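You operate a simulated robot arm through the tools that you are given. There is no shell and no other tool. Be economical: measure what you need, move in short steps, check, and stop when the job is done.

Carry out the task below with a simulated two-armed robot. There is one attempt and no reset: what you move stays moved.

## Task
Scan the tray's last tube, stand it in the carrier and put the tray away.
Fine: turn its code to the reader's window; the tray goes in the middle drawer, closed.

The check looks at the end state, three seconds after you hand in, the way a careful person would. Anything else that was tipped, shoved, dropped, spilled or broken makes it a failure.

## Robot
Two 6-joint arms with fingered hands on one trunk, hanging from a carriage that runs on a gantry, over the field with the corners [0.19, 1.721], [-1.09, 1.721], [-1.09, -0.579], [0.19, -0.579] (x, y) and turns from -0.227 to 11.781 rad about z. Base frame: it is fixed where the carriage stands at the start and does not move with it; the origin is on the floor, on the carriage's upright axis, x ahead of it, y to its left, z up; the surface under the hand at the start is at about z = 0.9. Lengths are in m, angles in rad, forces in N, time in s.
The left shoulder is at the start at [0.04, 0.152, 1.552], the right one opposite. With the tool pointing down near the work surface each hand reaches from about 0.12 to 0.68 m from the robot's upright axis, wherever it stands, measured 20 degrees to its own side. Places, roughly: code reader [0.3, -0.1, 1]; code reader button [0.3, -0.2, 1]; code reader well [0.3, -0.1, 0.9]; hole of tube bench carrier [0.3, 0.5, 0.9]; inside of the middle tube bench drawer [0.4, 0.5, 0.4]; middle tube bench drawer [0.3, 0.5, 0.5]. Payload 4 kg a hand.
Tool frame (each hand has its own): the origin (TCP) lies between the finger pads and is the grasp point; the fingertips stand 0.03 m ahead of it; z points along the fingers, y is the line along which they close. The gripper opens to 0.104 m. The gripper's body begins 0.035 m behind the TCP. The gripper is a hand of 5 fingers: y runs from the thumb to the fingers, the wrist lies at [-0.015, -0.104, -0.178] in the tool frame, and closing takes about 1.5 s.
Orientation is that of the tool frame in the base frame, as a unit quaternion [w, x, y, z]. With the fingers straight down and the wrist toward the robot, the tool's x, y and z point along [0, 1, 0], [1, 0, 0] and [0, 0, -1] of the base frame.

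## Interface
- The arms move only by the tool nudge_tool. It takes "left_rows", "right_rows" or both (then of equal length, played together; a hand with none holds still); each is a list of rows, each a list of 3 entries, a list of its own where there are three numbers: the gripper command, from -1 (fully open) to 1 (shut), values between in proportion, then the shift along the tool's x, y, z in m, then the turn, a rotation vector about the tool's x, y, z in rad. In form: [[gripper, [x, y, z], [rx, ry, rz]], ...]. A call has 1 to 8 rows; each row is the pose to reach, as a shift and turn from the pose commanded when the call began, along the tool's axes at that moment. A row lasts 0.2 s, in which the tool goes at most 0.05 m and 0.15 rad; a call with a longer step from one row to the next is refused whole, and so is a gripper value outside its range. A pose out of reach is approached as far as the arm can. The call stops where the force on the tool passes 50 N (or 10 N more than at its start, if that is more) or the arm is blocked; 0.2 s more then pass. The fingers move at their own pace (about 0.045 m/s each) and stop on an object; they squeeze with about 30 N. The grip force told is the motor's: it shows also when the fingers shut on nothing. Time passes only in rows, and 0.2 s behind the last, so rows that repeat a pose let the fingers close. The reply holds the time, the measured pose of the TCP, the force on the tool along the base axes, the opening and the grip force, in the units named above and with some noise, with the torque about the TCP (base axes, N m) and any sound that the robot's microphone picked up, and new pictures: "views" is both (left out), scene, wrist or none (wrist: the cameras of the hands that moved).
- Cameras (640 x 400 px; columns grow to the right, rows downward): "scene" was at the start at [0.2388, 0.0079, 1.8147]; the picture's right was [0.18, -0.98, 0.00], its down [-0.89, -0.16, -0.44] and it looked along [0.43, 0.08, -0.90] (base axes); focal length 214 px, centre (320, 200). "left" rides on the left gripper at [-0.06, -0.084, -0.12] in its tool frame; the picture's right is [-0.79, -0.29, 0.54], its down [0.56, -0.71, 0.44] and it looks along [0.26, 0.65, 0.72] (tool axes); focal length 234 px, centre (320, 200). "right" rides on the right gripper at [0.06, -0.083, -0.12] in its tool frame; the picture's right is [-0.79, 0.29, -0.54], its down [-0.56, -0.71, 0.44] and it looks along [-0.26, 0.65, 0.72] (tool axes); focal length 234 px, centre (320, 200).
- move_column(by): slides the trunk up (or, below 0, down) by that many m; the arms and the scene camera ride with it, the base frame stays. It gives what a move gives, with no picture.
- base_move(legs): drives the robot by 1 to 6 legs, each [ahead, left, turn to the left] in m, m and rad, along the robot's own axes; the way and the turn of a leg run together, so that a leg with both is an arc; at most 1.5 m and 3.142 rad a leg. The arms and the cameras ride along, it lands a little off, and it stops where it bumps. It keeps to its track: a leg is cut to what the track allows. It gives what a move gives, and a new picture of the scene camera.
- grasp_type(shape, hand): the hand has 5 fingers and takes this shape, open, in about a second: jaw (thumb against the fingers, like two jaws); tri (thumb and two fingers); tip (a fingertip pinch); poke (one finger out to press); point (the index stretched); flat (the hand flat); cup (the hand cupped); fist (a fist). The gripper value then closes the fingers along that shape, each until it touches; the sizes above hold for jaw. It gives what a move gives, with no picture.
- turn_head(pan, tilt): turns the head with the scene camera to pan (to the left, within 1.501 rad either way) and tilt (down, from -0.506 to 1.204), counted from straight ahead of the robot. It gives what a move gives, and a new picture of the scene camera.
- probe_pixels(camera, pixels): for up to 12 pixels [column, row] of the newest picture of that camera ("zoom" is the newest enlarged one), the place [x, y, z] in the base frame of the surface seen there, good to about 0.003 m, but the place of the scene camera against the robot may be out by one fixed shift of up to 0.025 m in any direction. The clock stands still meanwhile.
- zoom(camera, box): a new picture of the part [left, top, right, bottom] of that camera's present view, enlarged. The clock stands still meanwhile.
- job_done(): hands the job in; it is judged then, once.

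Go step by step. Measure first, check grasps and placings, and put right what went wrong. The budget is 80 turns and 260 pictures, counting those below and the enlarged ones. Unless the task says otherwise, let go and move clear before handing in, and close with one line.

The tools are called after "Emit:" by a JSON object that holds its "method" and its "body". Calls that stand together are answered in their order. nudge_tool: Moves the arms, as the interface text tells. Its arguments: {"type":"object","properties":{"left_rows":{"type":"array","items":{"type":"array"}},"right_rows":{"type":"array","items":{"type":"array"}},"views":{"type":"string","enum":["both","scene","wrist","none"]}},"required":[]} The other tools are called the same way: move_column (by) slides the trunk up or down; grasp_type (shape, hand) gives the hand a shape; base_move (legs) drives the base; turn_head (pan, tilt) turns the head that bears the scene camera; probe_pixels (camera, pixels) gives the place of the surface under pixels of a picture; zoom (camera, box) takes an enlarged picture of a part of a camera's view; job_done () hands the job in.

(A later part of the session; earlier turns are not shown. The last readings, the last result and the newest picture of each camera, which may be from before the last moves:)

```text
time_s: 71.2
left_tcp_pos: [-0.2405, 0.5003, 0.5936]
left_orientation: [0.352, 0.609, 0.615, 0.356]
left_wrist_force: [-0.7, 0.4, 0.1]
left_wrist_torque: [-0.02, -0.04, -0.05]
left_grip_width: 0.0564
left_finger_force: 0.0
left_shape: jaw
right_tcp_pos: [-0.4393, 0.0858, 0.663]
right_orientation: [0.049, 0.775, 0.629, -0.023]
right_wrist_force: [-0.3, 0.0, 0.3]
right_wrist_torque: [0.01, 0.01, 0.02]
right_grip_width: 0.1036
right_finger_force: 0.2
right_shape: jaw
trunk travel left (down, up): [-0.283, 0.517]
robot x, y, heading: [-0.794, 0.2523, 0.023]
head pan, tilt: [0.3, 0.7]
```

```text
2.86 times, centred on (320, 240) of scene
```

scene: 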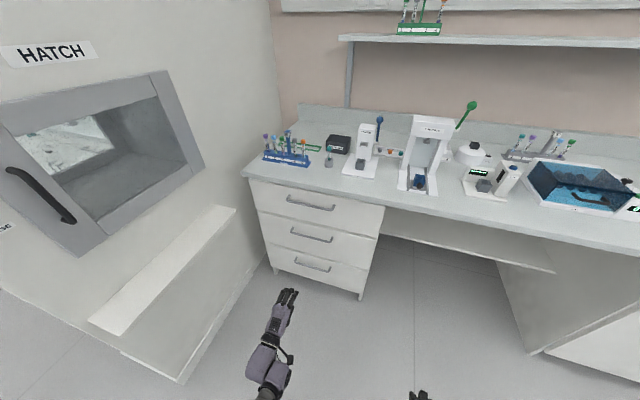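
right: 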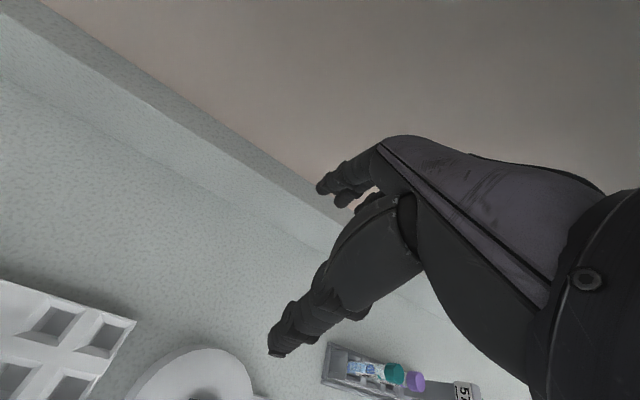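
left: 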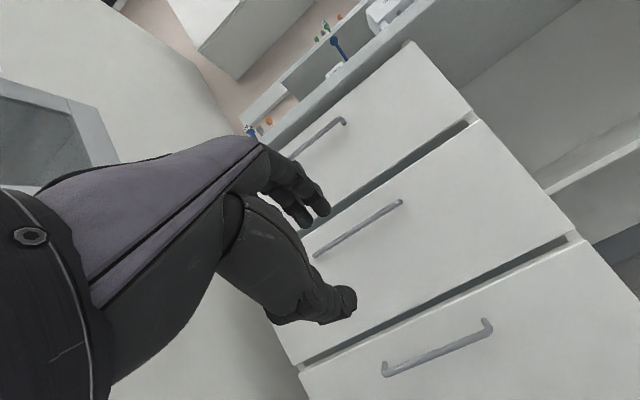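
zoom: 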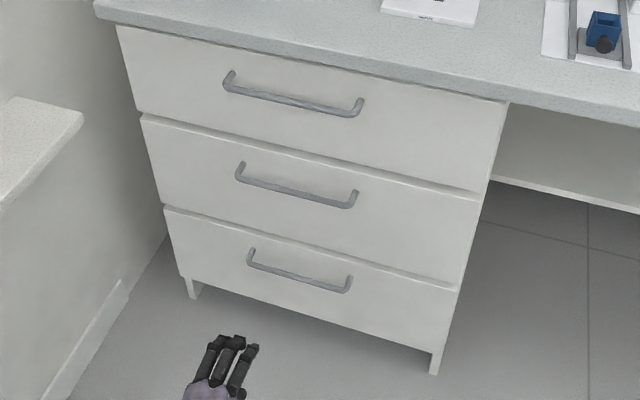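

Handle bar centre ≈ (0.086, ·, 0.588). Drive forward, then approach along the finger axis from slightly above.

Emit:
{"method": "base_move", "body": {"legs": [[0.245, 0.02, 0]]}}

Emit:
{"method": "nudge_tool", "body": {"left_rows": [[0.1, [0, 0.018, -0.01], [0, 0, 0]], [0.1, [0, 0.034, -0.02], [0, 0, 0]]], "views": "wrist"}}

```text
time_s: 72.9
left_tcp_pos: [0.0013, 0.5239, 0.5937]
left_orientation: [0.352, 0.608, 0.616, 0.356]
left_wrist_force: [0.3, -0.2, 0.3]
left_wrist_torque: [0.01, 0.02, -0.03]
left_grip_width: 0.0568
left_finger_force: 0.0
left_shape: jaw
right_tcp_pos: [-0.2, 0.1098, 0.6636]
right_orientation: [0.049, 0.775, 0.629, -0.024]
right_wrist_force: [0.3, 0.1, -0.3]
right_wrist_torque: [0.03, 0.02, 0.02]
right_grip_width: 0.104
right_finger_force: 0.0
right_shape: jaw
trunk travel left (down, up): [-0.283, 0.517]
robot x, y, heading: [-0.5548, 0.2763, 0.018]
head pan, tilt: [0.3, 0.7]
```

scene: 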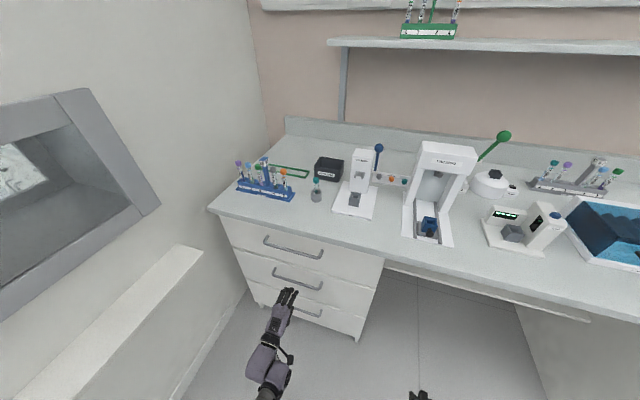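

```text
time_s: 73.5
left_tcp_pos: [0.0004, 0.5245, 0.6336]
left_orientation: [0.351, 0.608, 0.616, 0.357]
left_wrist_force: [-0.1, 0.1, -1.1]
left_wrist_torque: [-0.01, 0.01, 0.03]
left_grip_width: 0.0473
left_finger_force: 0.0
left_shape: jaw
right_tcp_pos: [-0.199, 0.1099, 0.6633]
right_orientation: [0.048, 0.775, 0.63, -0.024]
right_wrist_force: [-0.6, -0.4, -0.5]
right_wrist_torque: [-0.02, 0.01, -0.02]
right_grip_width: 0.1038
right_finger_force: 0.1
right_shape: jaw
trunk travel left (down, up): [-0.283, 0.517]
robot x, y, heading: [-0.5589, 0.2772, 0.022]
head pan, tilt: [0.3, 0.7]
```

left: 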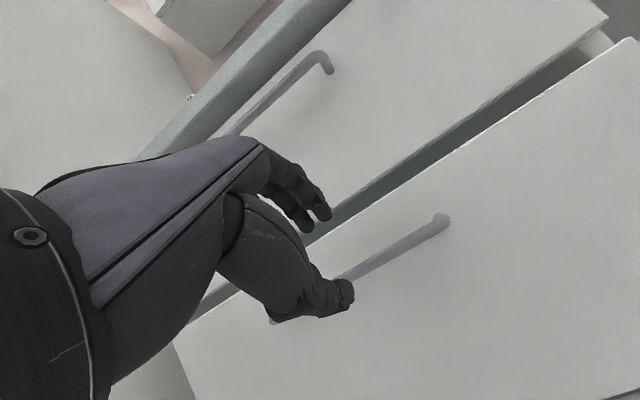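

Re-probing the bar from here for accuracy.

Emit:
{"method": "probe_pixels", "body": {"camera": "left", "pixels": [[400, 246], [375, 260], [360, 268], [425, 231], [420, 300], [348, 290], [330, 212]]}}

```text
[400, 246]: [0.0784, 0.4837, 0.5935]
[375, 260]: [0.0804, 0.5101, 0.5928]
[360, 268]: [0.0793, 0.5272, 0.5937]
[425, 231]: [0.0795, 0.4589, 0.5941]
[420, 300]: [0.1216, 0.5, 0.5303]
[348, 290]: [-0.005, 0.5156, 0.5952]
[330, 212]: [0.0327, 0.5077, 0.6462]
```

Approach along the finger axis to straddle the bar.

Emit:
{"method": "nudge_tool", "body": {"left_rows": [[0.1, [0, 0.003, 0.03], [0, 0, 0]], [0.1, [0, 0.003, 0.055], [0, 0, 0]], [0.1, [0, 0.003, 0.075], [0, 0, 0]], [0.1, [0, 0.003, 0.084], [0, 0, 0]]], "views": "wrist"}}

Emit:
{"method": "zoom", "body": {"camera": "left", "box": [240, 170, 480, 320]}}

```text
time_s: 74.5
left_tcp_pos: [0.0765, 0.5248, 0.5948]
left_orientation: [0.352, 0.609, 0.616, 0.356]
left_wrist_force: [-0.3, -0.3, 0.6]
left_wrist_torque: [0.03, -0.01, -0.02]
left_grip_width: 0.0472
left_finger_force: 0.1
left_shape: jaw
right_tcp_pos: [-0.1988, 0.1104, 0.6636]
right_orientation: [0.048, 0.775, 0.629, -0.024]
right_wrist_force: [0.7, -0.5, 0.4]
right_wrist_torque: [0.01, 0.02, 0.01]
right_grip_width: 0.1041
right_finger_force: 0.1
right_shape: jaw
trunk travel left (down, up): [-0.283, 0.517]
robot x, y, heading: [-0.5545, 0.2753, 0.015]
head pan, tilt: [0.3, 0.7]
```

left: 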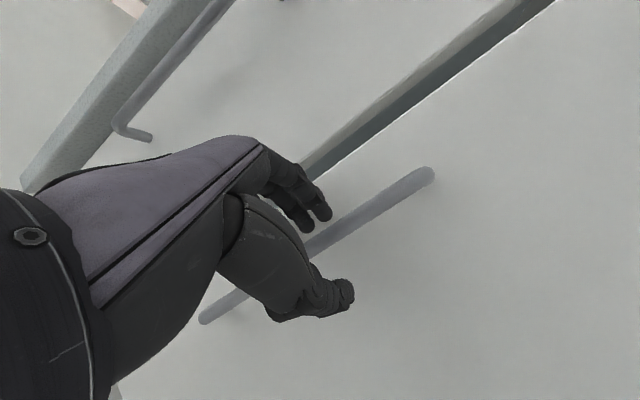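

```text
2.67 times, centred on (360, 245) of left
```

zoom: 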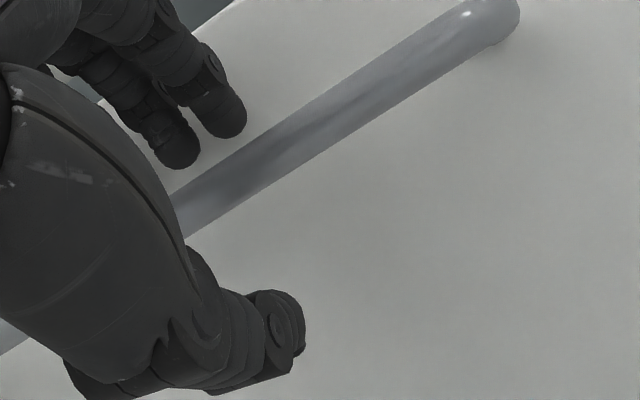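

The bar lies between thumb and fingers. Close the grip.

Emit:
{"method": "nudge_tool", "body": {"left_rows": [[1, [0, 0, 0], [0, 0, 0]], [1, [0, 0, 0], [0, 0, 0]], [1, [0, 0, 0], [0, 0, 0]], [1, [0, 0, 0], [0, 0, 0]], [1, [0, 0, 0], [0, 0, 0]], [1, [0, 0, 0], [0, 0, 0]]], "views": "wrist"}}

```text
time_s: 75.9
left_tcp_pos: [0.0745, 0.5248, 0.5927]
left_orientation: [0.351, 0.609, 0.617, 0.355]
left_wrist_force: [-0.4, 0.4, -5.0]
left_wrist_torque: [0.17, -0.03, 0.01]
left_grip_width: 0.0
left_finger_force: 30.6
left_shape: jaw
right_tcp_pos: [-0.2004, 0.1092, 0.6631]
right_orientation: [0.049, 0.775, 0.63, -0.025]
right_wrist_force: [-0.6, 0.1, 0.5]
right_wrist_torque: [0.0, 0.03, 0.0]
right_grip_width: 0.1038
right_finger_force: 0.1
right_shape: jaw
trunk travel left (down, up): [-0.283, 0.517]
robot x, y, heading: [-0.5529, 0.2739, 0.012]
head pan, tilt: [0.3, 0.7]
```

left: 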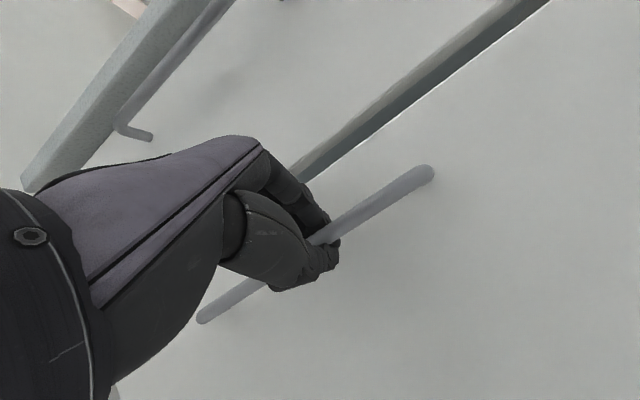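

Fingers have closed around the bar. Pull the drawer by driving back 0.28 m.

Emit:
{"method": "base_move", "body": {"legs": [[-0.28, 0, 0]]}}

Emit:
{"method": "turn_head", "body": {"pan": 0.5, "tilt": 0.9}}

```text
time_s: 77.9
left_tcp_pos: [-0.2087, 0.5225, 0.5936]
left_orientation: [0.35, 0.609, 0.616, 0.356]
left_wrist_force: [0.0, 12.3, -9.9]
left_wrist_torque: [0.13, 0.07, 0.04]
left_grip_width: 0.0
left_finger_force: 29.6
left_shape: jaw
right_tcp_pos: [-0.4836, 0.1078, 0.6622]
right_orientation: [0.047, 0.776, 0.629, -0.023]
right_wrist_force: [0.7, 1.0, -0.2]
right_wrist_torque: [-0.03, 0.01, 0.01]
right_grip_width: 0.1039
right_finger_force: 0.1
right_shape: jaw
trunk travel left (down, up): [-0.283, 0.517]
robot x, y, heading: [-0.8356, 0.2709, 0.019]
head pan, tilt: [0.3, 0.7]
```

scene: 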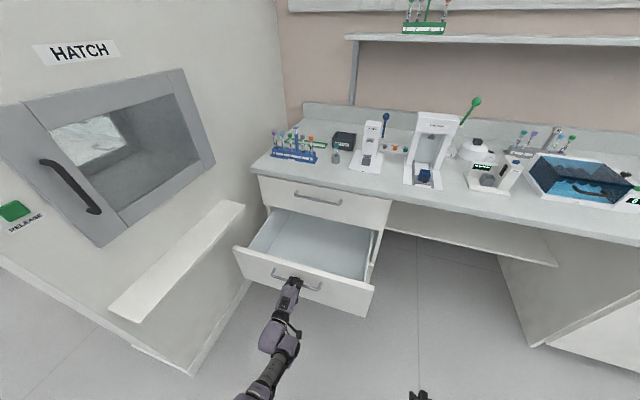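

```text
time_s: 78.6
left_tcp_pos: [-0.2081, 0.5224, 0.593]
left_orientation: [0.349, 0.609, 0.617, 0.356]
left_wrist_force: [1.1, 9.5, -5.9]
left_wrist_torque: [0.15, 0.04, 0.04]
left_grip_width: 0.0
left_finger_force: 30.1
left_shape: jaw
right_tcp_pos: [-0.4832, 0.1064, 0.6633]
right_orientation: [0.048, 0.775, 0.629, -0.023]
right_wrist_force: [0.6, 0.1, -0.7]
right_wrist_torque: [0.02, -0.02, 0.02]
right_grip_width: 0.1036
right_finger_force: 0.0
right_shape: jaw
trunk travel left (down, up): [-0.283, 0.517]
robot x, y, heading: [-0.8361, 0.2723, 0.018]
head pan, tilt: [0.499, 0.901]
```

scene: 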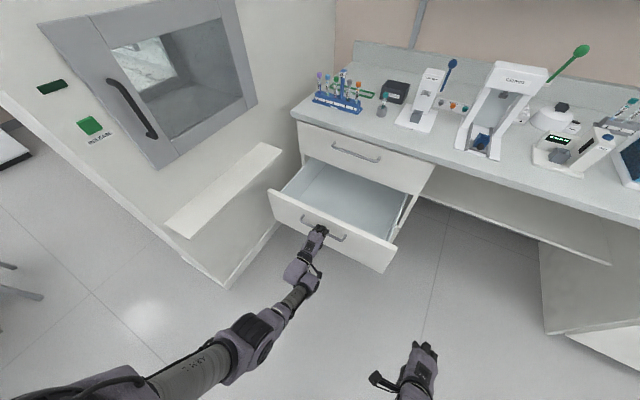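

Drawer is open about 0.285 m and empty. Probing the interior, then releasing.

Emit:
{"method": "probe_pixels", "body": {"camera": "scene", "pixels": [[345, 200], [320, 185], [380, 215], [350, 215], [330, 165], [395, 245], [330, 215], [272, 192], [418, 190], [405, 205], [300, 180], [370, 192]]}}

Emit:
{"method": "nudge_tool", "body": {"left_rows": [[0.6, [0, 0, 0], [0, 0, 0]], [0.3, [0, 0, 0], [0, 0, 0]], [0.1, [0, 0, 0], [0, 0, 0]], [0.1, [0, 0, 0], [0, 0, 0]], [0.1, [0, 0, 0], [0, 0, 0]], [0.1, [0, 0, -0.03], [0, 0, 0]], [0.1, [0, 0, -0.07], [0, 0, 0]], [0.1, [0, 0, -0.11], [0, 0, 0]]], "views": "both"}}

```text
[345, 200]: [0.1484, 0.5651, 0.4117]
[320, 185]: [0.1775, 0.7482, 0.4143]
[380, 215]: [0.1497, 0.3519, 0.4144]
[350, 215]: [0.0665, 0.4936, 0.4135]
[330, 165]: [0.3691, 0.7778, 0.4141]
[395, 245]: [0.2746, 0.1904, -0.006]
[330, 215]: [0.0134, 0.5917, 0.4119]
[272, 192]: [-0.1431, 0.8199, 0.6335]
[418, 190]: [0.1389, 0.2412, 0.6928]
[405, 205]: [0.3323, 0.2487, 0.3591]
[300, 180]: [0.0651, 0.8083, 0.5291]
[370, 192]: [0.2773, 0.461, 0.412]
```

```text
time_s: 80.4
left_tcp_pos: [-0.3056, 0.5205, 0.6486]
left_orientation: [0.351, 0.61, 0.616, 0.354]
left_wrist_force: [-0.2, -0.3, -0.3]
left_wrist_torque: [-0.02, 0.04, 0.01]
left_grip_width: 0.0463
left_finger_force: 0.1
left_shape: jaw
right_tcp_pos: [-0.4845, 0.1044, 0.6621]
right_orientation: [0.049, 0.775, 0.629, -0.024]
right_wrist_force: [0.3, 0.3, -0.4]
right_wrist_torque: [0.0, -0.02, 0.03]
right_grip_width: 0.1039
right_finger_force: 0.1
right_shape: jaw
trunk travel left (down, up): [-0.283, 0.517]
robot x, y, heading: [-0.8388, 0.2734, 0.018]
head pan, tilt: [0.499, 0.901]
```

scene: 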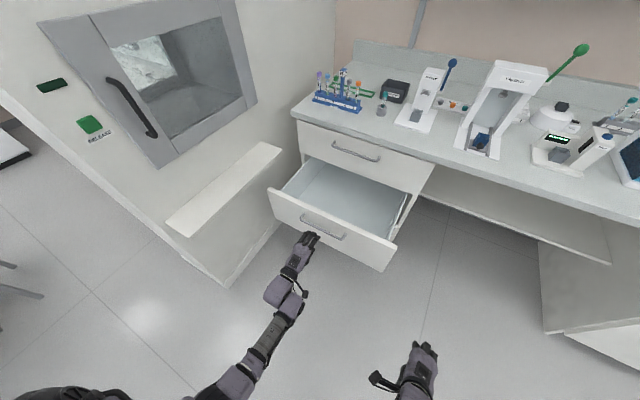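
left: 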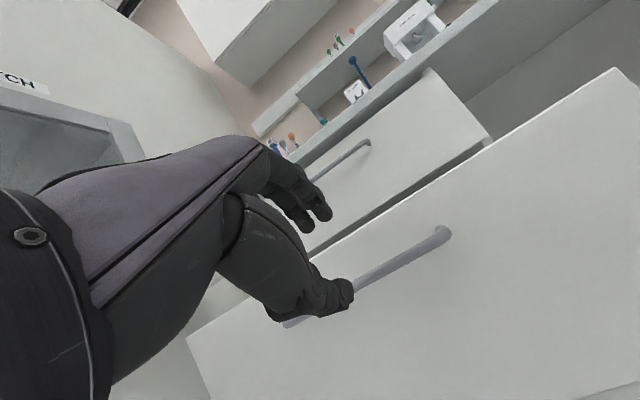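

Drawer stays open. Now raise the trunk and un-pitch the hand to fetch the tray.

Emit:
{"method": "move_column", "body": {"by": 0.4}}

Emit:
{"method": "move_column", "body": {"by": 0.115}}

Emit:
{"method": "nudge_tool", "body": {"left_rows": [[-0.1, [0, 0, 0], [0.14, 0, 0]], [-0.1, [0, 0, 0], [0.28, 0, 0]], [-0.1, [0, 0, 0], [0.42, 0, 0]], [-0.1, [0, 0, 0], [0.56, 0, 0]], [-0.1, [0, 0, 0], [0.7, 0, 0]], [-0.1, [0, 0, 0], [0.84, 0, 0]], [-0.1, [0, 0, 0], [0.98, 0, 0]], [-0.1, [0, 0, 0], [1.05, 0, 0]]], "views": "none"}}

Emit:
{"method": "nudge_tool", "body": {"left_rows": [[-0.1, [0, -0.01, 0], [0, 0, 0.14]], [-0.1, [0, -0.02, 0], [0, 0, 0.28]], [-0.1, [0, -0.03, 0], [0, 0, 0.42]], [-0.1, [0, -0.04, 0], [0, 0, 0.56]], [-0.1, [0, -0.05, 0], [0, 0, 0.7]], [-0.1, [0, -0.06, 0], [0, 0, 0.84]], [-0.1, [0, -0.07, 0], [0, 0, 0.98]], [-0.1, [0, -0.08, 0], [0, 0, 1.12]]], "views": "none"}}

```text
time_s: 84.3
left_tcp_pos: [-0.3039, 0.5202, 1.0489]
left_orientation: [0.352, 0.609, 0.616, 0.355]
left_wrist_force: [0.4, 0.1, 0.1]
left_wrist_torque: [0.01, 0.0, 0.0]
left_grip_width: 0.0465
left_finger_force: 0.1
left_shape: jaw
right_tcp_pos: [-0.4827, 0.1045, 1.0634]
right_orientation: [0.05, 0.775, 0.629, -0.025]
right_wrist_force: [0.1, -0.7, 0.1]
right_wrist_torque: [-0.01, -0.01, 0.02]
right_grip_width: 0.1037
right_finger_force: 0.0
right_shape: jaw
trunk travel left (down, up): [-0.683, 0.117]
robot x, y, heading: [-0.8358, 0.2737, 0.013]
head pan, tilt: [0.499, 0.901]
```

```text
time_s: 85.7
left_tcp_pos: [-0.3046, 0.5201, 1.1639]
left_orientation: [0.352, 0.609, 0.616, 0.355]
left_wrist_force: [-1.0, 0.4, 0.3]
left_wrist_torque: [0.01, 0.01, 0.01]
left_grip_width: 0.0464
left_finger_force: 0.1
left_shape: jaw
right_tcp_pos: [-0.483, 0.104, 1.1798]
right_orientation: [0.049, 0.776, 0.629, -0.025]
right_wrist_force: [-0.6, 0.3, -0.2]
right_wrist_torque: [-0.02, 0.0, 0.0]
right_grip_width: 0.1039
right_finger_force: 0.2
right_shape: jaw
trunk travel left (down, up): [-0.798, 0.002]
robot x, y, heading: [-0.8376, 0.2696, 0.015]
head pan, tilt: [0.499, 0.901]
```

```text
time_s: 87.5
left_tcp_pos: [-0.3037, 0.5186, 1.164]
left_orientation: [-0.002, 0.704, 0.711, -0.001]
left_wrist_force: [0.0, 0.3, 0.5]
left_wrist_torque: [0.03, 0.02, 0.0]
left_grip_width: 0.0569
left_finger_force: 0.1
left_shape: jaw
left hand out of reach, approached as far as the arm can: row 3, 4
right_tcp_pos: [-0.4826, 0.1038, 1.1783]
right_orientation: [0.049, 0.776, 0.628, -0.024]
right_wrist_force: [0.4, 0.5, 0.4]
right_wrist_torque: [-0.02, 0.04, 0.01]
right_grip_width: 0.104
right_finger_force: 0.1
right_shape: jaw
trunk travel left (down, up): [-0.798, 0.002]
robot x, y, heading: [-0.8352, 0.2719, 0.018]
head pan, tilt: [0.499, 0.901]
```

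```text
time_s: 89.3
left_tcp_pos: [-0.3847, 0.5212, 1.164]
left_orientation: [0.0, 0.974, 0.229, -0.001]
left_wrist_force: [-0.4, 0.2, -0.2]
left_wrist_torque: [-0.01, -0.02, 0.01]
left_grip_width: 0.0569
left_finger_force: 0.1
left_shape: jaw
right_tcp_pos: [-0.4827, 0.105, 1.1775]
right_orientation: [0.048, 0.775, 0.629, -0.023]
right_wrist_force: [0.7, -0.2, -0.4]
right_wrist_torque: [-0.02, 0.03, 0.01]
right_grip_width: 0.1037
right_finger_force: 0.1
right_shape: jaw
trunk travel left (down, up): [-0.798, 0.002]
robot x, y, heading: [-0.8395, 0.2726, 0.019]
head pan, tilt: [0.499, 0.901]
```

Finish the yaw turn, straighten base heading, then drive right and forward along y≈−0.15 (clear of the lever).

Emit:
{"method": "nudge_tool", "body": {"left_rows": [[-0.1, [0, 0, 0], [0, 0, 0.15]], [-0.1, [0, 0, 0], [0, 0, 0.3]], [-0.1, [0, 0, 0], [0, 0, 0.45]], [-0.1, [0, 0, 0], [0, 0, 0.462]]], "views": "none"}}

Emit:
{"method": "base_move", "body": {"legs": [[0, 0, -0.018], [0, -0.67, 0], [0.45, 0, 0]]}}

```text
time_s: 90.3
left_tcp_pos: [-0.3838, 0.5191, 1.1634]
left_orientation: [0.0, 1.0, -0.001, -0.002]
left_wrist_force: [0.1, 0.6, -0.3]
left_wrist_torque: [0.02, -0.01, 0.0]
left_grip_width: 0.057
left_finger_force: 0.0
left_shape: jaw
right_tcp_pos: [-0.4821, 0.1046, 1.1784]
right_orientation: [0.049, 0.775, 0.629, -0.025]
right_wrist_force: [-0.8, 0.6, 0.6]
right_wrist_torque: [0.0, 0.01, -0.02]
right_grip_width: 0.1036
right_finger_force: 0.1
right_shape: jaw
trunk travel left (down, up): [-0.798, 0.002]
robot x, y, heading: [-0.8365, 0.2743, 0.018]
head pan, tilt: [0.499, 0.901]
```

```text
time_s: 96.7
left_tcp_pos: [0.0644, -0.1734, 1.1624]
left_orientation: [0.0, 1.0, -0.012, -0.002]
left_wrist_force: [-0.3, -1.3, 0.6]
left_wrist_torque: [-0.01, 0.0, 0.01]
left_grip_width: 0.0567
left_finger_force: 0.1
left_shape: jaw
right_tcp_pos: [-0.0431, -0.5846, 1.1786]
right_orientation: [0.048, 0.783, 0.619, -0.025]
right_wrist_force: [0.6, 1.0, 0.3]
right_wrist_torque: [0.0, 0.01, 0.0]
right_grip_width: 0.104
right_finger_force: 0.1
right_shape: jaw
trunk travel left (down, up): [-0.798, 0.002]
robot x, y, heading: [-0.3935, -0.4082, -0.004]
head pan, tilt: [0.499, 0.901]
```

scene: 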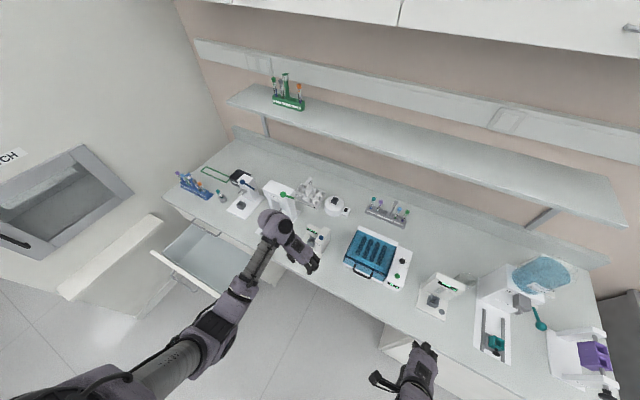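

Clear. Continue forward 0.44 then left 0.25 to hover near the tray post.

Emit:
{"method": "base_move", "body": {"legs": [[0.44, 0, 0.004], [0, 0.25, 0]]}}

Emit:
{"method": "nudge_tool", "body": {"left_rows": [[-0.1, [0, 0, 0], [0, 0, -0.02]]], "views": "wrist"}}

Emit:
{"method": "turn_head", "body": {"pan": 0.3, "tilt": 1.0}}

```text
time_s: 100.8
left_tcp_pos: [0.4979, 0.0861, 1.1648]
left_orientation: [0.0, 1.0, -0.004, -0.002]
left_wrist_force: [0.1, 0.4, 1.0]
left_wrist_torque: [-0.04, 0.02, 0.0]
left_grip_width: 0.057
left_finger_force: 0.0
left_shape: jaw
right_tcp_pos: [0.3984, -0.3279, 1.1778]
right_orientation: [0.049, 0.778, 0.626, -0.025]
right_wrist_force: [0.0, 0.1, 0.2]
right_wrist_torque: [-0.01, -0.02, 0.04]
right_grip_width: 0.1037
right_finger_force: 0.0
right_shape: jaw
trunk travel left (down, up): [-0.798, 0.002]
robot x, y, heading: [0.0439, -0.159, 0.016]
head pan, tilt: [0.499, 0.901]
```

scene: 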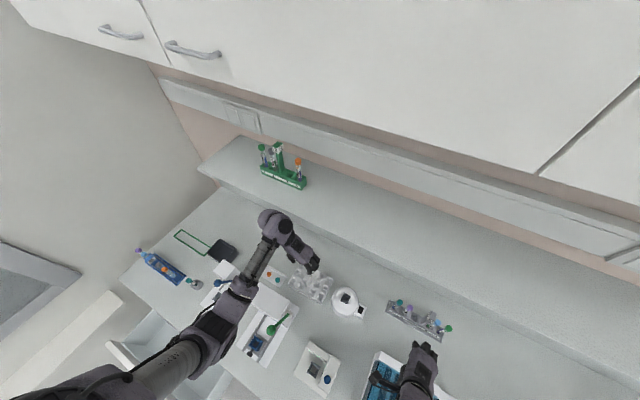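

```text
time_s: 101.2
left_tcp_pos: [0.4987, 0.0852, 1.163]
left_orientation: [-0.001, 1.0, 0.006, -0.002]
left_wrist_force: [0.0, 0.5, -0.3]
left_wrist_torque: [0.01, 0.04, 0.0]
left_grip_width: 0.0567
left_finger_force: 0.1
left_shape: jaw
right_tcp_pos: [0.3983, -0.3286, 1.1784]
right_orientation: [0.049, 0.777, 0.627, -0.024]
right_wrist_force: [-0.3, 0.2, -0.4]
right_wrist_torque: [0.01, 0.0, -0.02]
right_grip_width: 0.1039
right_finger_force: 0.0
right_shape: jaw
trunk travel left (down, up): [-0.798, 0.002]
robot x, y, heading: [0.0456, -0.1568, 0.01]
head pan, tilt: [0.499, 0.901]
```

left: 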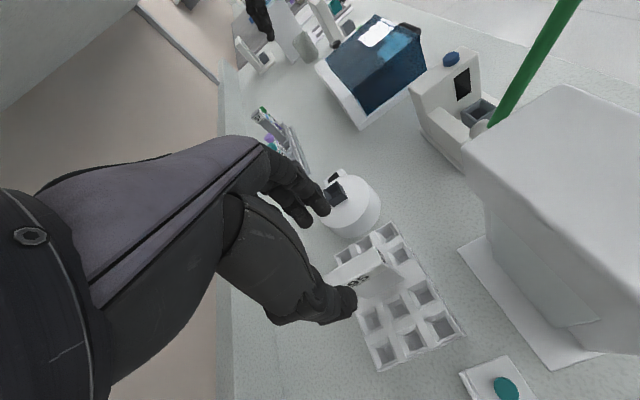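

```text
time_s: 102.0
left_tcp_pos: [0.499, 0.0851, 1.1641]
left_orientation: [0.0, 1.0, 0.006, -0.001]
left_wrist_force: [-0.8, -0.3, 0.2]
left_wrist_torque: [0.02, 0.01, 0.02]
left_grip_width: 0.057
left_finger_force: 0.1
left_shape: jaw
right_tcp_pos: [0.3974, -0.3286, 1.1774]
right_orientation: [0.049, 0.778, 0.626, -0.025]
right_wrist_force: [-0.7, 0.2, -0.4]
right_wrist_torque: [0.03, 0.02, -0.01]
right_grip_width: 0.104
right_finger_force: 0.1
right_shape: jaw
trunk travel left (down, up): [-0.798, 0.002]
robot x, y, heading: [0.0451, -0.156, 0.008]
head pan, tilt: [0.3, 1.0]
```

scene: 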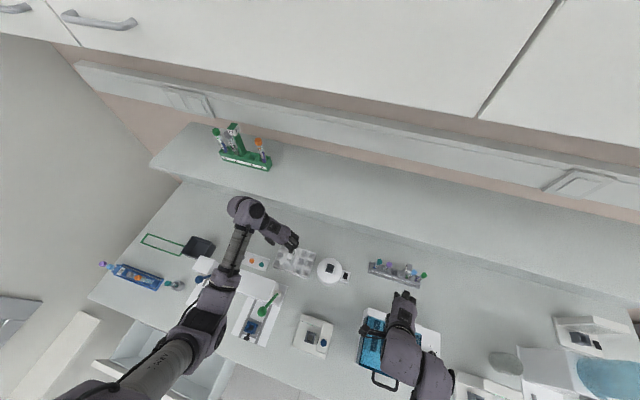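

Zoom on the post with the left camera and probe its edges.

Emit:
{"method": "zoom", "body": {"camera": "left", "box": [310, 220, 470, 320]}}

Emit:
{"method": "zoom", "body": {"camera": "scene", "box": [256, 225, 352, 285]}}

Emit:
{"method": "probe_pixels", "body": {"camera": "left", "pixels": [[360, 265], [345, 268], [370, 258], [380, 252], [384, 262], [335, 275], [358, 290], [375, 285], [395, 285], [352, 258], [405, 262]]}}

```text
4.00 times, centred on (390, 270) of left
```

zoom: 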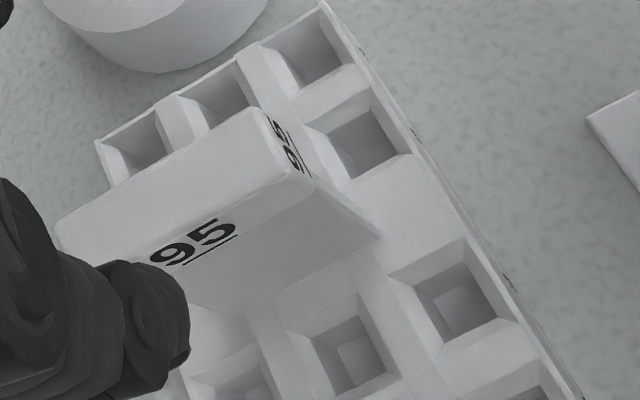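

```text
6.67 times, centred on (304, 255) of scene
```

zoom: 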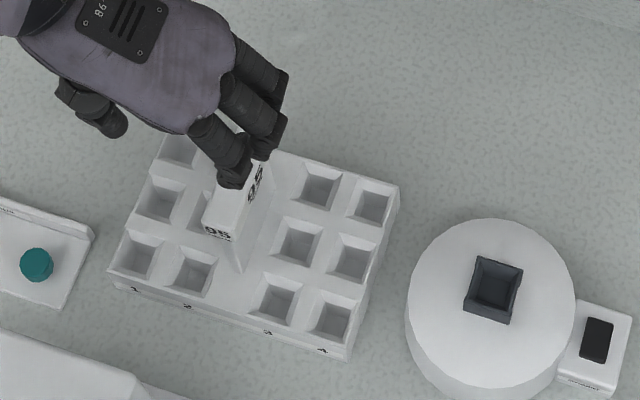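

```text
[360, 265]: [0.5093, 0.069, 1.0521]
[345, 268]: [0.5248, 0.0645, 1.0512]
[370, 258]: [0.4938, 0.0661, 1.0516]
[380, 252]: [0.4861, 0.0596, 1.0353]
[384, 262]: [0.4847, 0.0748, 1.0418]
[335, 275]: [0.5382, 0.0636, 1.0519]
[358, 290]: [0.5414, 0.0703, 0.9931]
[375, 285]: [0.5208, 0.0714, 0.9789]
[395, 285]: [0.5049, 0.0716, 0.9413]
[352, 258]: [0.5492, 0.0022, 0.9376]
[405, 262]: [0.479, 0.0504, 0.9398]
```

Post centre ≈ (0.515, 0.065), top 1.052, ~2 cm thick. Descend straddling it to z≈1.022.

Emit:
{"method": "nudge_tool", "body": {"left_rows": [[-0.1, [0.012, 0.02, 0.0], [0, 0, 0]], [-0.1, [0.012, 0.02, 0.04], [0, 0, 0]], [-0.1, [0.012, 0.02, 0.08], [0, 0, 0]], [-0.1, [0.012, 0.02, 0.115], [0, 0, 0]], [-0.1, [0.012, 0.02, 0.14], [0, 0, 0]]], "views": "wrist"}}

Emit:
{"method": "zoom", "body": {"camera": "left", "box": [260, 170, 460, 310]}}

Emit:
{"method": "zoom", "body": {"camera": "scene", "box": [256, 225, 352, 285]}}

```text
time_s: 103.2
left_tcp_pos: [0.5106, 0.0653, 1.0229]
left_orientation: [-0.001, 1.0, 0.006, -0.001]
left_wrist_force: [-0.6, 0.2, 0.6]
left_wrist_torque: [0.04, -0.01, -0.02]
left_grip_width: 0.0572
left_finger_force: 0.0
left_shape: jaw
right_tcp_pos: [0.3979, -0.3262, 1.1781]
right_orientation: [0.049, 0.777, 0.627, -0.024]
right_wrist_force: [0.3, 0.3, -0.2]
right_wrist_torque: [0.02, 0.02, 0.0]
right_grip_width: 0.104
right_finger_force: 0.2
right_shape: jaw
trunk travel left (down, up): [-0.798, 0.002]
robot x, y, heading: [0.0461, -0.1627, 0.01]
head pan, tilt: [0.3, 1.0]
```

left: 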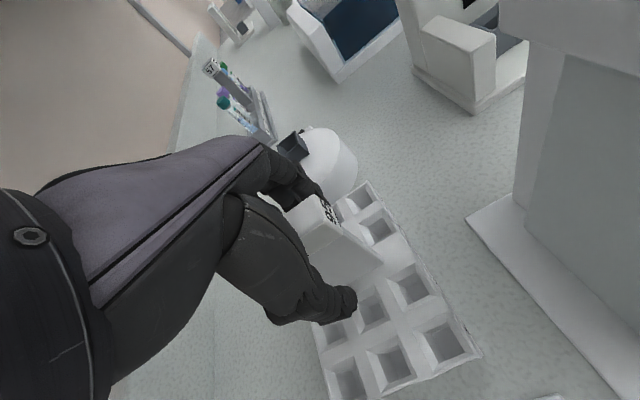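

```text
2.86 times, centred on (360, 240) of left
```

zoom: 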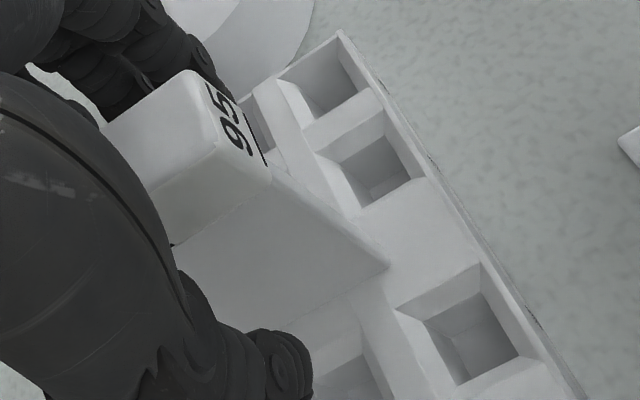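

```text
6.67 times, centred on (304, 255) of scene
```

zoom: 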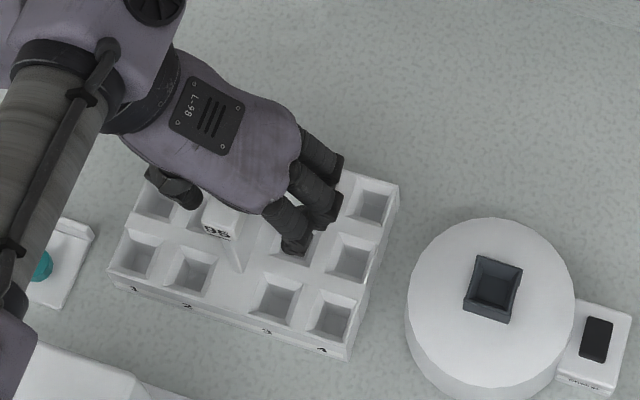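

The post is straddled. Close and lift a little to check.

Emit:
{"method": "nudge_tool", "body": {"left_rows": [[1, [0, 0, 0], [0, 0, 0]], [1, [0, 0, 0], [0, 0, 0]], [1, [0, 0, 0], [0, 0, 0]], [1, [0, 0, 0], [0, 0, 0]], [1, [0, 0, 0], [0, 0, 0]], [1, [0, 0, 0], [0, 0, 0]], [1, [0, 0, -0.01], [0, 0, 0]], [1, [0, 0, -0.03], [0, 0, 0]]], "views": "wrist"}}

Emit:
{"method": "zoom", "body": {"camera": "scene", "box": [256, 225, 352, 285]}}

```text
time_s: 105.0
left_tcp_pos: [0.5078, 0.0661, 1.0525]
left_orientation: [0.001, 1.0, 0.007, -0.003]
left_wrist_force: [0.7, -0.4, -2.4]
left_wrist_torque: [0.0, 0.04, -0.02]
left_grip_width: 0.0025
left_finger_force: 30.3
left_shape: jaw
right_tcp_pos: [0.3983, -0.3283, 1.1784]
right_orientation: [0.049, 0.778, 0.626, -0.024]
right_wrist_force: [-0.1, 0.4, -0.3]
right_wrist_torque: [-0.01, -0.02, -0.02]
right_grip_width: 0.104
right_finger_force: 0.1
right_shape: jaw
trunk travel left (down, up): [-0.798, 0.002]
robot x, y, heading: [0.0435, -0.1596, 0.012]
head pan, tilt: [0.3, 1.0]
```

left: 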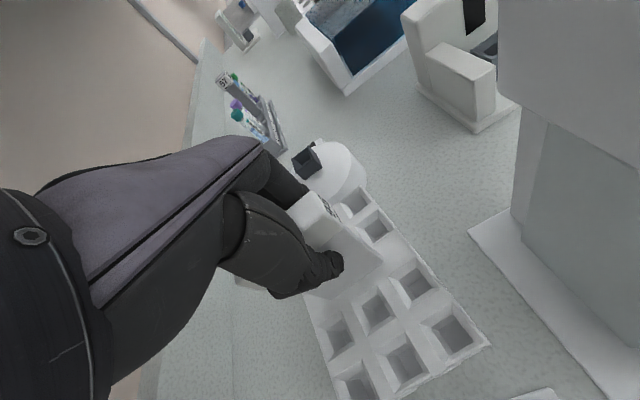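

```text
6.67 times, centred on (304, 255) of scene
```

zoom: 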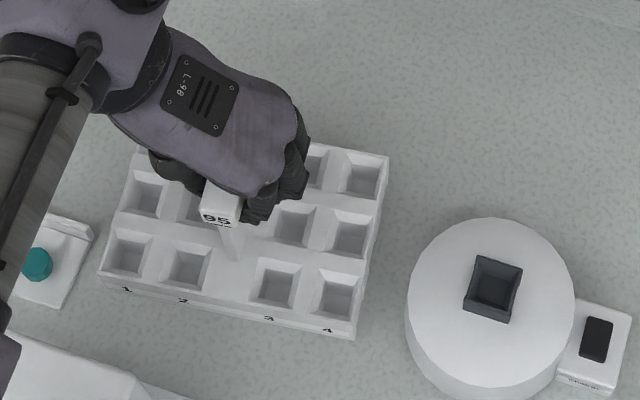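

Tray is lifted evenly in the grip. Raise further to ~1.172.

Emit:
{"method": "nudge_tool", "body": {"left_rows": [[1, [0, 0, -0.03], [0, 0, 0]], [1, [0, 0, -0.06], [0, 0, 0]], [1, [0, 0, -0.09], [0, 0, 0]], [1, [0, 0, -0.12], [0, 0, 0]], [1, [0, 0, -0.12], [0, 0, 0]]]}}

Emit:
{"method": "zoom", "body": {"camera": "scene", "box": [200, 210, 360, 310]}}

```text
time_s: 106.2
left_tcp_pos: [0.5025, 0.0651, 1.1695]
left_orientation: [0.001, 1.0, 0.007, -0.008]
left_wrist_force: [-0.4, 0.5, -2.0]
left_wrist_torque: [0.02, 0.03, 0.03]
left_grip_width: 0.0023
left_finger_force: 30.2
left_shape: jaw
right_tcp_pos: [0.3933, -0.3284, 1.1762]
right_orientation: [0.047, 0.777, 0.627, -0.028]
right_wrist_force: [-0.8, 0.0, 0.3]
right_wrist_torque: [0.01, 0.02, 0.02]
right_grip_width: 0.1038
right_finger_force: 0.1
right_shape: jaw
trunk travel left (down, up): [-0.798, 0.002]
robot x, y, heading: [0.0453, -0.1563, 0.012]
head pan, tilt: [0.3, 1.0]
```

scene: 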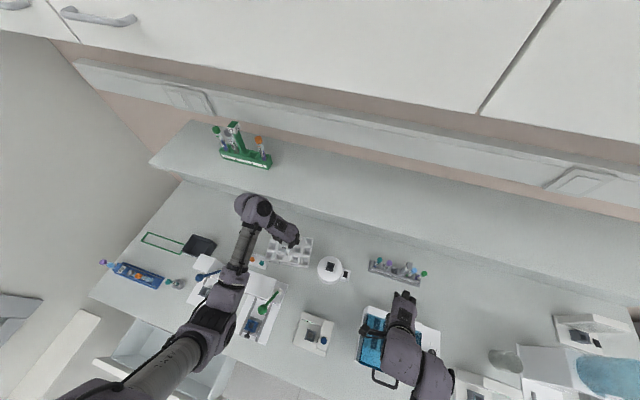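
left: 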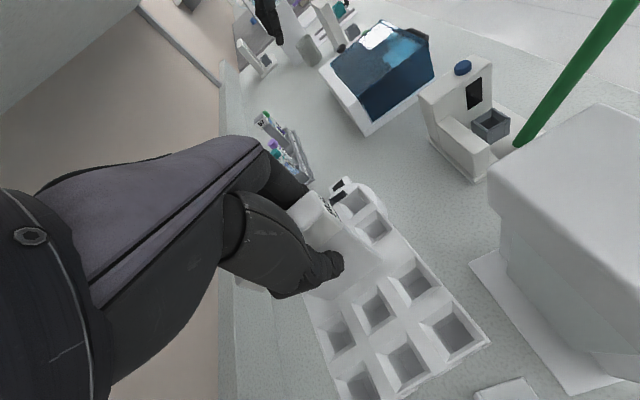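

```text
4.00 times, centred on (280, 260) of scene
```

zoom: 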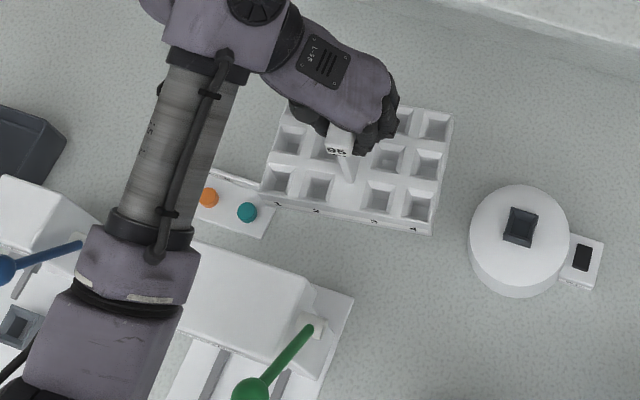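

Check shaker-clamp height vs tray bottom before moving right.

Emit:
{"method": "probe_pixels", "body": {"camera": "scene", "pixels": [[327, 265], [333, 263], [330, 267], [286, 262], [305, 267], [323, 342], [313, 318], [405, 297], [400, 265]]}}

Emit:
{"method": "probe_pixels", "body": {"camera": "left", "pixels": [[490, 345], [375, 400], [340, 185], [462, 67], [335, 330]]}}

```text
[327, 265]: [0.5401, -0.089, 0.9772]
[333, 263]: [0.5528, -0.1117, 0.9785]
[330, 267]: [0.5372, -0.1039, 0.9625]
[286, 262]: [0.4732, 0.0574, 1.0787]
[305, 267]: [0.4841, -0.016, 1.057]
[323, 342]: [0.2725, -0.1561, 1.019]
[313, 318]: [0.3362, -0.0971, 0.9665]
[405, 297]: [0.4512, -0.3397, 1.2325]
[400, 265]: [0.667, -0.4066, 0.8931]
```

```text
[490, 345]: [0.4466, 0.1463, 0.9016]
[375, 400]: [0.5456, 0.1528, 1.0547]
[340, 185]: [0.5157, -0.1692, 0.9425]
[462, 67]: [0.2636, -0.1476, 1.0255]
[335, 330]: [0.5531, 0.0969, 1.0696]
```

Tray bottom ≈1.045. Route through the gap between reader and bath (tray centre y≈−0.29), then back off the bench.

Emit:
{"method": "base_move", "body": {"legs": [[0, -0.15, 0], [-0.05, -0.06, 0], [0, -0.145, 0]]}}

```text
time_s: 107.7
left_tcp_pos: [0.5041, -0.0842, 1.1695]
left_orientation: [-0.001, 1.0, 0.009, -0.007]
left_wrist_force: [0.2, 0.0, -1.6]
left_wrist_torque: [-0.01, 0.0, 0.0]
left_grip_width: 0.0024
left_finger_force: 30.2
left_shape: jaw
right_tcp_pos: [0.3954, -0.4792, 1.1773]
right_orientation: [0.049, 0.777, 0.627, -0.025]
right_wrist_force: [0.6, 0.2, 0.0]
right_wrist_torque: [0.01, 0.03, 0.01]
right_grip_width: 0.1039
right_finger_force: 0.1
right_shape: jaw
trunk travel left (down, up): [-0.798, 0.002]
robot x, y, heading: [0.046, -0.3073, 0.013]
head pan, tilt: [0.3, 1.0]
stopped in leg 1: the robot was blocked; the commanded pose is now the measured one
```

scene: 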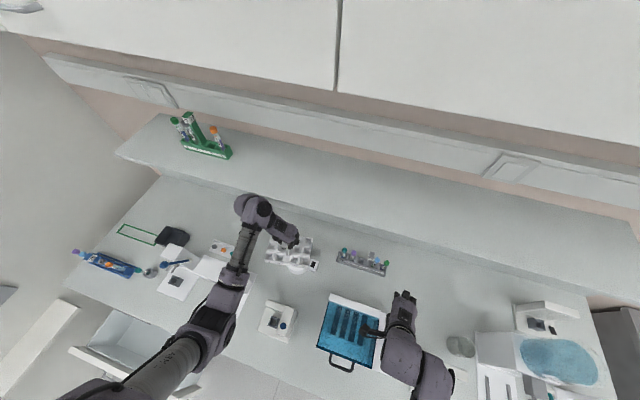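

Blocked near the end of leg 1; inspecting around the tray and the right arm.

Emit:
{"method": "zoom", "body": {"camera": "scene", "box": [210, 200, 370, 300]}}

Emit:
{"method": "zoom", "body": {"camera": "scene", "box": [340, 250, 580, 400]}}

Emit:
{"method": "nudge_tool", "body": {"left_rows": [[1, [0, 0, 0], [0, 0, 0]]], "right_rows": [[-1, [0, 0, 0], [0, 0, 0]]], "views": "wrist"}}

```text
4.00 times, centred on (290, 250) of scene
```

zoom: 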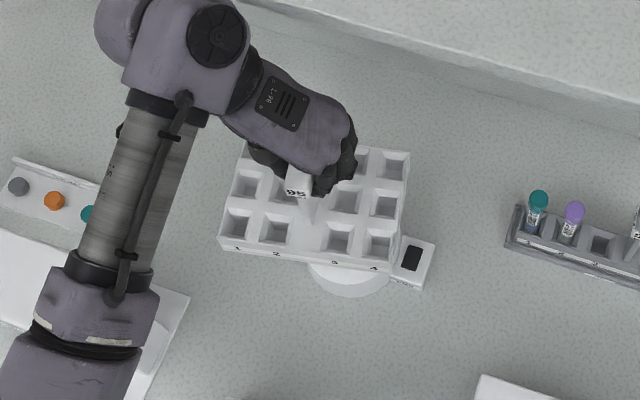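

```text
2.67 times, centred on (460, 325) of scene
```

zoom: 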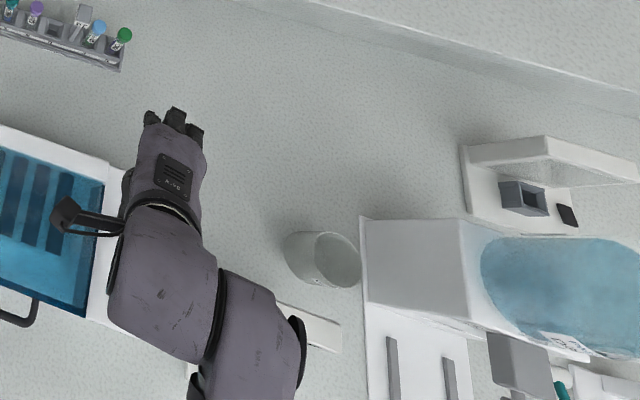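

```text
time_s: 108.1
left_tcp_pos: [0.5031, -0.084, 1.1693]
left_orientation: [-0.001, 1.0, 0.008, -0.008]
left_wrist_force: [-0.1, 0.0, -1.1]
left_wrist_torque: [0.02, 0.05, 0.02]
left_grip_width: 0.0021
left_finger_force: 30.2
left_shape: jaw
right_tcp_pos: [0.3955, -0.4793, 1.1772]
right_orientation: [0.048, 0.776, 0.628, -0.026]
right_wrist_force: [-1.3, 0.2, -0.4]
right_wrist_torque: [0.02, -0.01, 0.0]
right_grip_width: 0.1039
right_finger_force: 0.1
right_shape: jaw
trunk travel left (down, up): [-0.798, 0.002]
robot x, y, heading: [0.0454, -0.3087, 0.013]
head pan, tilt: [0.3, 1.0]
```

right: 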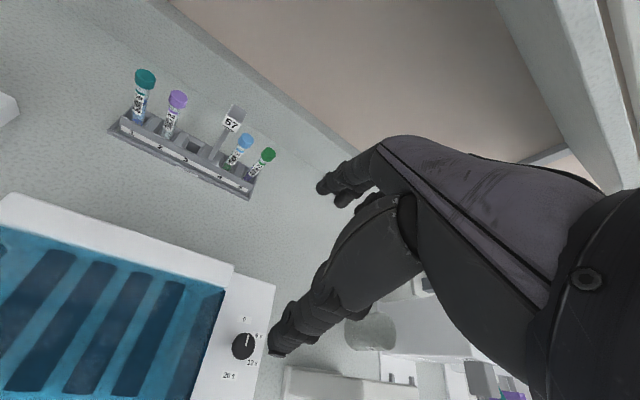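
left: 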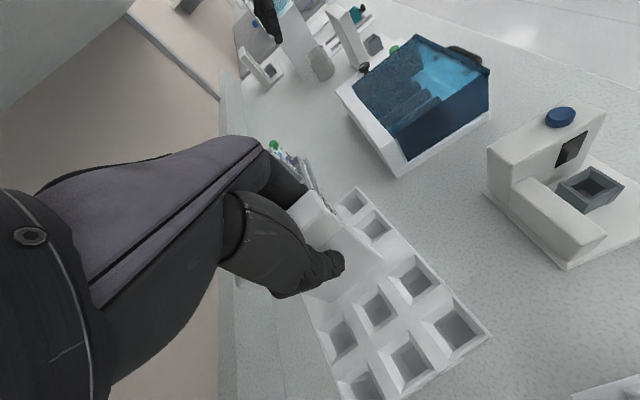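

No contact is visible and forces are near zero. Try the next small diagonal leg back-right.

Emit:
{"method": "base_move", "body": {"legs": [[-0.05, -0.04, -0.013]]}}

```text
time_s: 109.1
left_tcp_pos: [0.4613, -0.1305, 1.1706]
left_orientation: [-0.001, 1.0, 0.001, -0.005]
left_wrist_force: [0.0, 0.1, -2.5]
left_wrist_torque: [0.02, 0.0, 0.03]
left_grip_width: 0.0021
left_finger_force: 30.6
left_shape: jaw
right_tcp_pos: [0.3474, -0.5236, 1.1785]
right_orientation: [0.049, 0.781, 0.622, -0.024]
right_wrist_force: [-0.5, 0.8, -0.2]
right_wrist_torque: [-0.02, 0.02, -0.02]
right_grip_width: 0.1037
right_finger_force: 0.0
right_shape: jaw
trunk travel left (down, up): [-0.798, 0.002]
robot x, y, heading: [-0.0025, -0.348, 0.001]
head pan, tilt: [0.3, 1.0]
```

scene: 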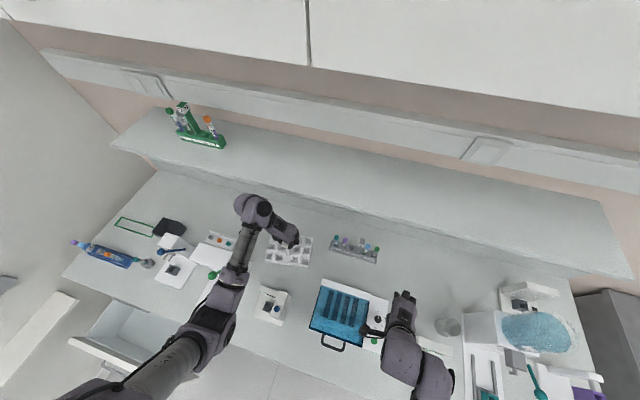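

That worked (now away from the shelf). Continue right 0.14, then straight back 0.5.

Emit:
{"method": "base_move", "body": {"legs": [[0, -0.15, 0]]}}

```text
time_s: 110.5
left_tcp_pos: [0.4612, -0.2825, 1.1716]
left_orientation: [-0.001, 1.0, 0.003, -0.005]
left_wrist_force: [-0.8, 0.6, -2.9]
left_wrist_torque: [-0.02, 0.0, -0.03]
left_grip_width: 0.0024
left_finger_force: 29.7
left_shape: jaw
right_tcp_pos: [0.3481, -0.6751, 1.1781]
right_orientation: [0.049, 0.781, 0.623, -0.025]
right_wrist_force: [0.0, 0.2, -0.5]
right_wrist_torque: [0.03, -0.01, 0.01]
right_grip_width: 0.104
right_finger_force: 0.0
right_shape: jaw
trunk travel left (down, up): [-0.798, 0.002]
robot x, y, heading: [-0.0044, -0.5041, -0.004]
head pan, tilt: [0.3, 1.0]
```

scene: 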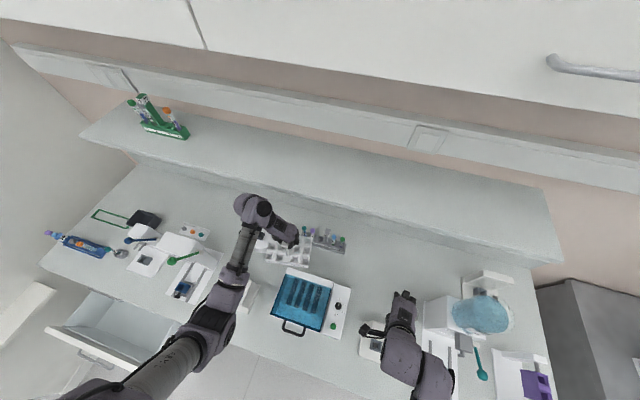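

Tray is over the bath gap and clear. Drive back off the bench then left to the open drawer.

Emit:
{"method": "base_move", "body": {"legs": [[-0.48, 0, 0.004], [0, 0.82, 0]]}}

Emit:
{"method": "turn_head", "body": {"pan": 0.5, "tilt": 1.1}}

```text
time_s: 117.4
left_tcp_pos: [-0.0171, 0.5444, 1.1716]
left_orientation: [-0.001, 1.0, 0.001, -0.006]
left_wrist_force: [0.4, 1.2, -2.4]
left_wrist_torque: [0.0, 0.04, 0.04]
left_grip_width: 0.0023
left_finger_force: 29.8
left_shape: jaw
right_tcp_pos: [-0.1314, 0.1501, 1.1782]
right_orientation: [0.049, 0.782, 0.621, -0.025]
right_wrist_force: [-0.1, 0.5, -0.2]
right_wrist_torque: [0.01, -0.03, 0.01]
right_grip_width: 0.1038
right_finger_force: 0.0
right_shape: jaw
trunk travel left (down, up): [-0.798, 0.002]
robot x, y, heading: [-0.4812, 0.3261, -0.007]
head pan, tilt: [0.3, 1.0]
```

scene: 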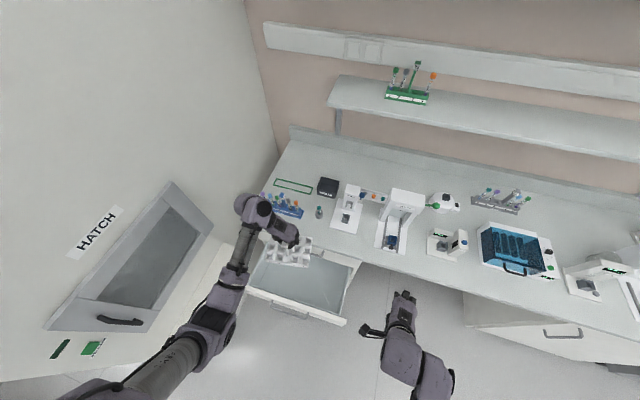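

```text
time_s: 118.1
left_tcp_pos: [-0.0168, 0.544, 1.171]
left_orientation: [-0.001, 1.0, 0.002, -0.006]
left_wrist_force: [1.2, 0.2, -2.0]
left_wrist_torque: [0.0, 0.01, 0.0]
left_grip_width: 0.0021
left_finger_force: 29.7
left_shape: jaw
right_tcp_pos: [-0.1308, 0.1506, 1.178]
right_orientation: [0.048, 0.781, 0.622, -0.026]
right_wrist_force: [-0.6, 0.0, -0.4]
right_wrist_torque: [-0.01, -0.02, 0.0]
right_grip_width: 0.1037
right_finger_force: 0.1
right_shape: jaw
trunk travel left (down, up): [-0.798, 0.002]
robot x, y, heading: [-0.4796, 0.3235, -0.002]
head pan, tilt: [0.499, 1.1]
```

scene: 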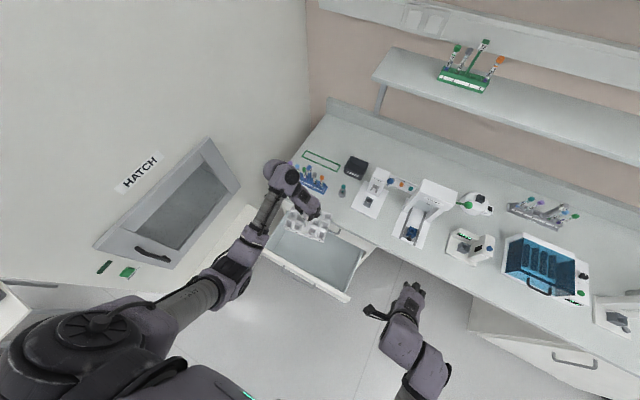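

Probing the arm's joint extents, bench edge and ledge before lowering.

Emit:
{"method": "probe_pixels", "body": {"camera": "scene", "pixels": [[270, 165], [285, 162], [297, 178], [265, 180], [318, 205], [290, 230], [335, 222], [325, 240], [375, 245], [330, 300], [258, 262], [250, 210]]}}

Emit:
{"method": "zoom", "body": {"camera": "scene", "box": [220, 140, 380, 310]}}

```text
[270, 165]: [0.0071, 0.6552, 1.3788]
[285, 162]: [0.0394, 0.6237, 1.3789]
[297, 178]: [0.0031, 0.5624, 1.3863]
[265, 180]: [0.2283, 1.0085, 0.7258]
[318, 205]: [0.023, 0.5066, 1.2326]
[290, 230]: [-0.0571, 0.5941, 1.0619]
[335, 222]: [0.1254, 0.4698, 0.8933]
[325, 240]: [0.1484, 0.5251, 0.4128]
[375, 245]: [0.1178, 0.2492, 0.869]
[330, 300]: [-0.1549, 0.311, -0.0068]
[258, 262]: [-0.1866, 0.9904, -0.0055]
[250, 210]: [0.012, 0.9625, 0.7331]
```

```text
2.35 times, centred on (300, 225) of scene
```

zoom: 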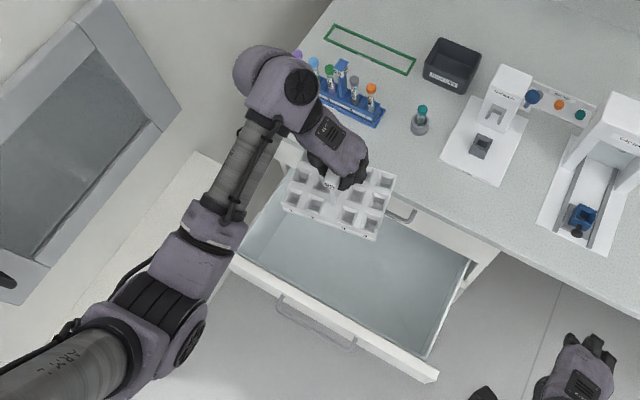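

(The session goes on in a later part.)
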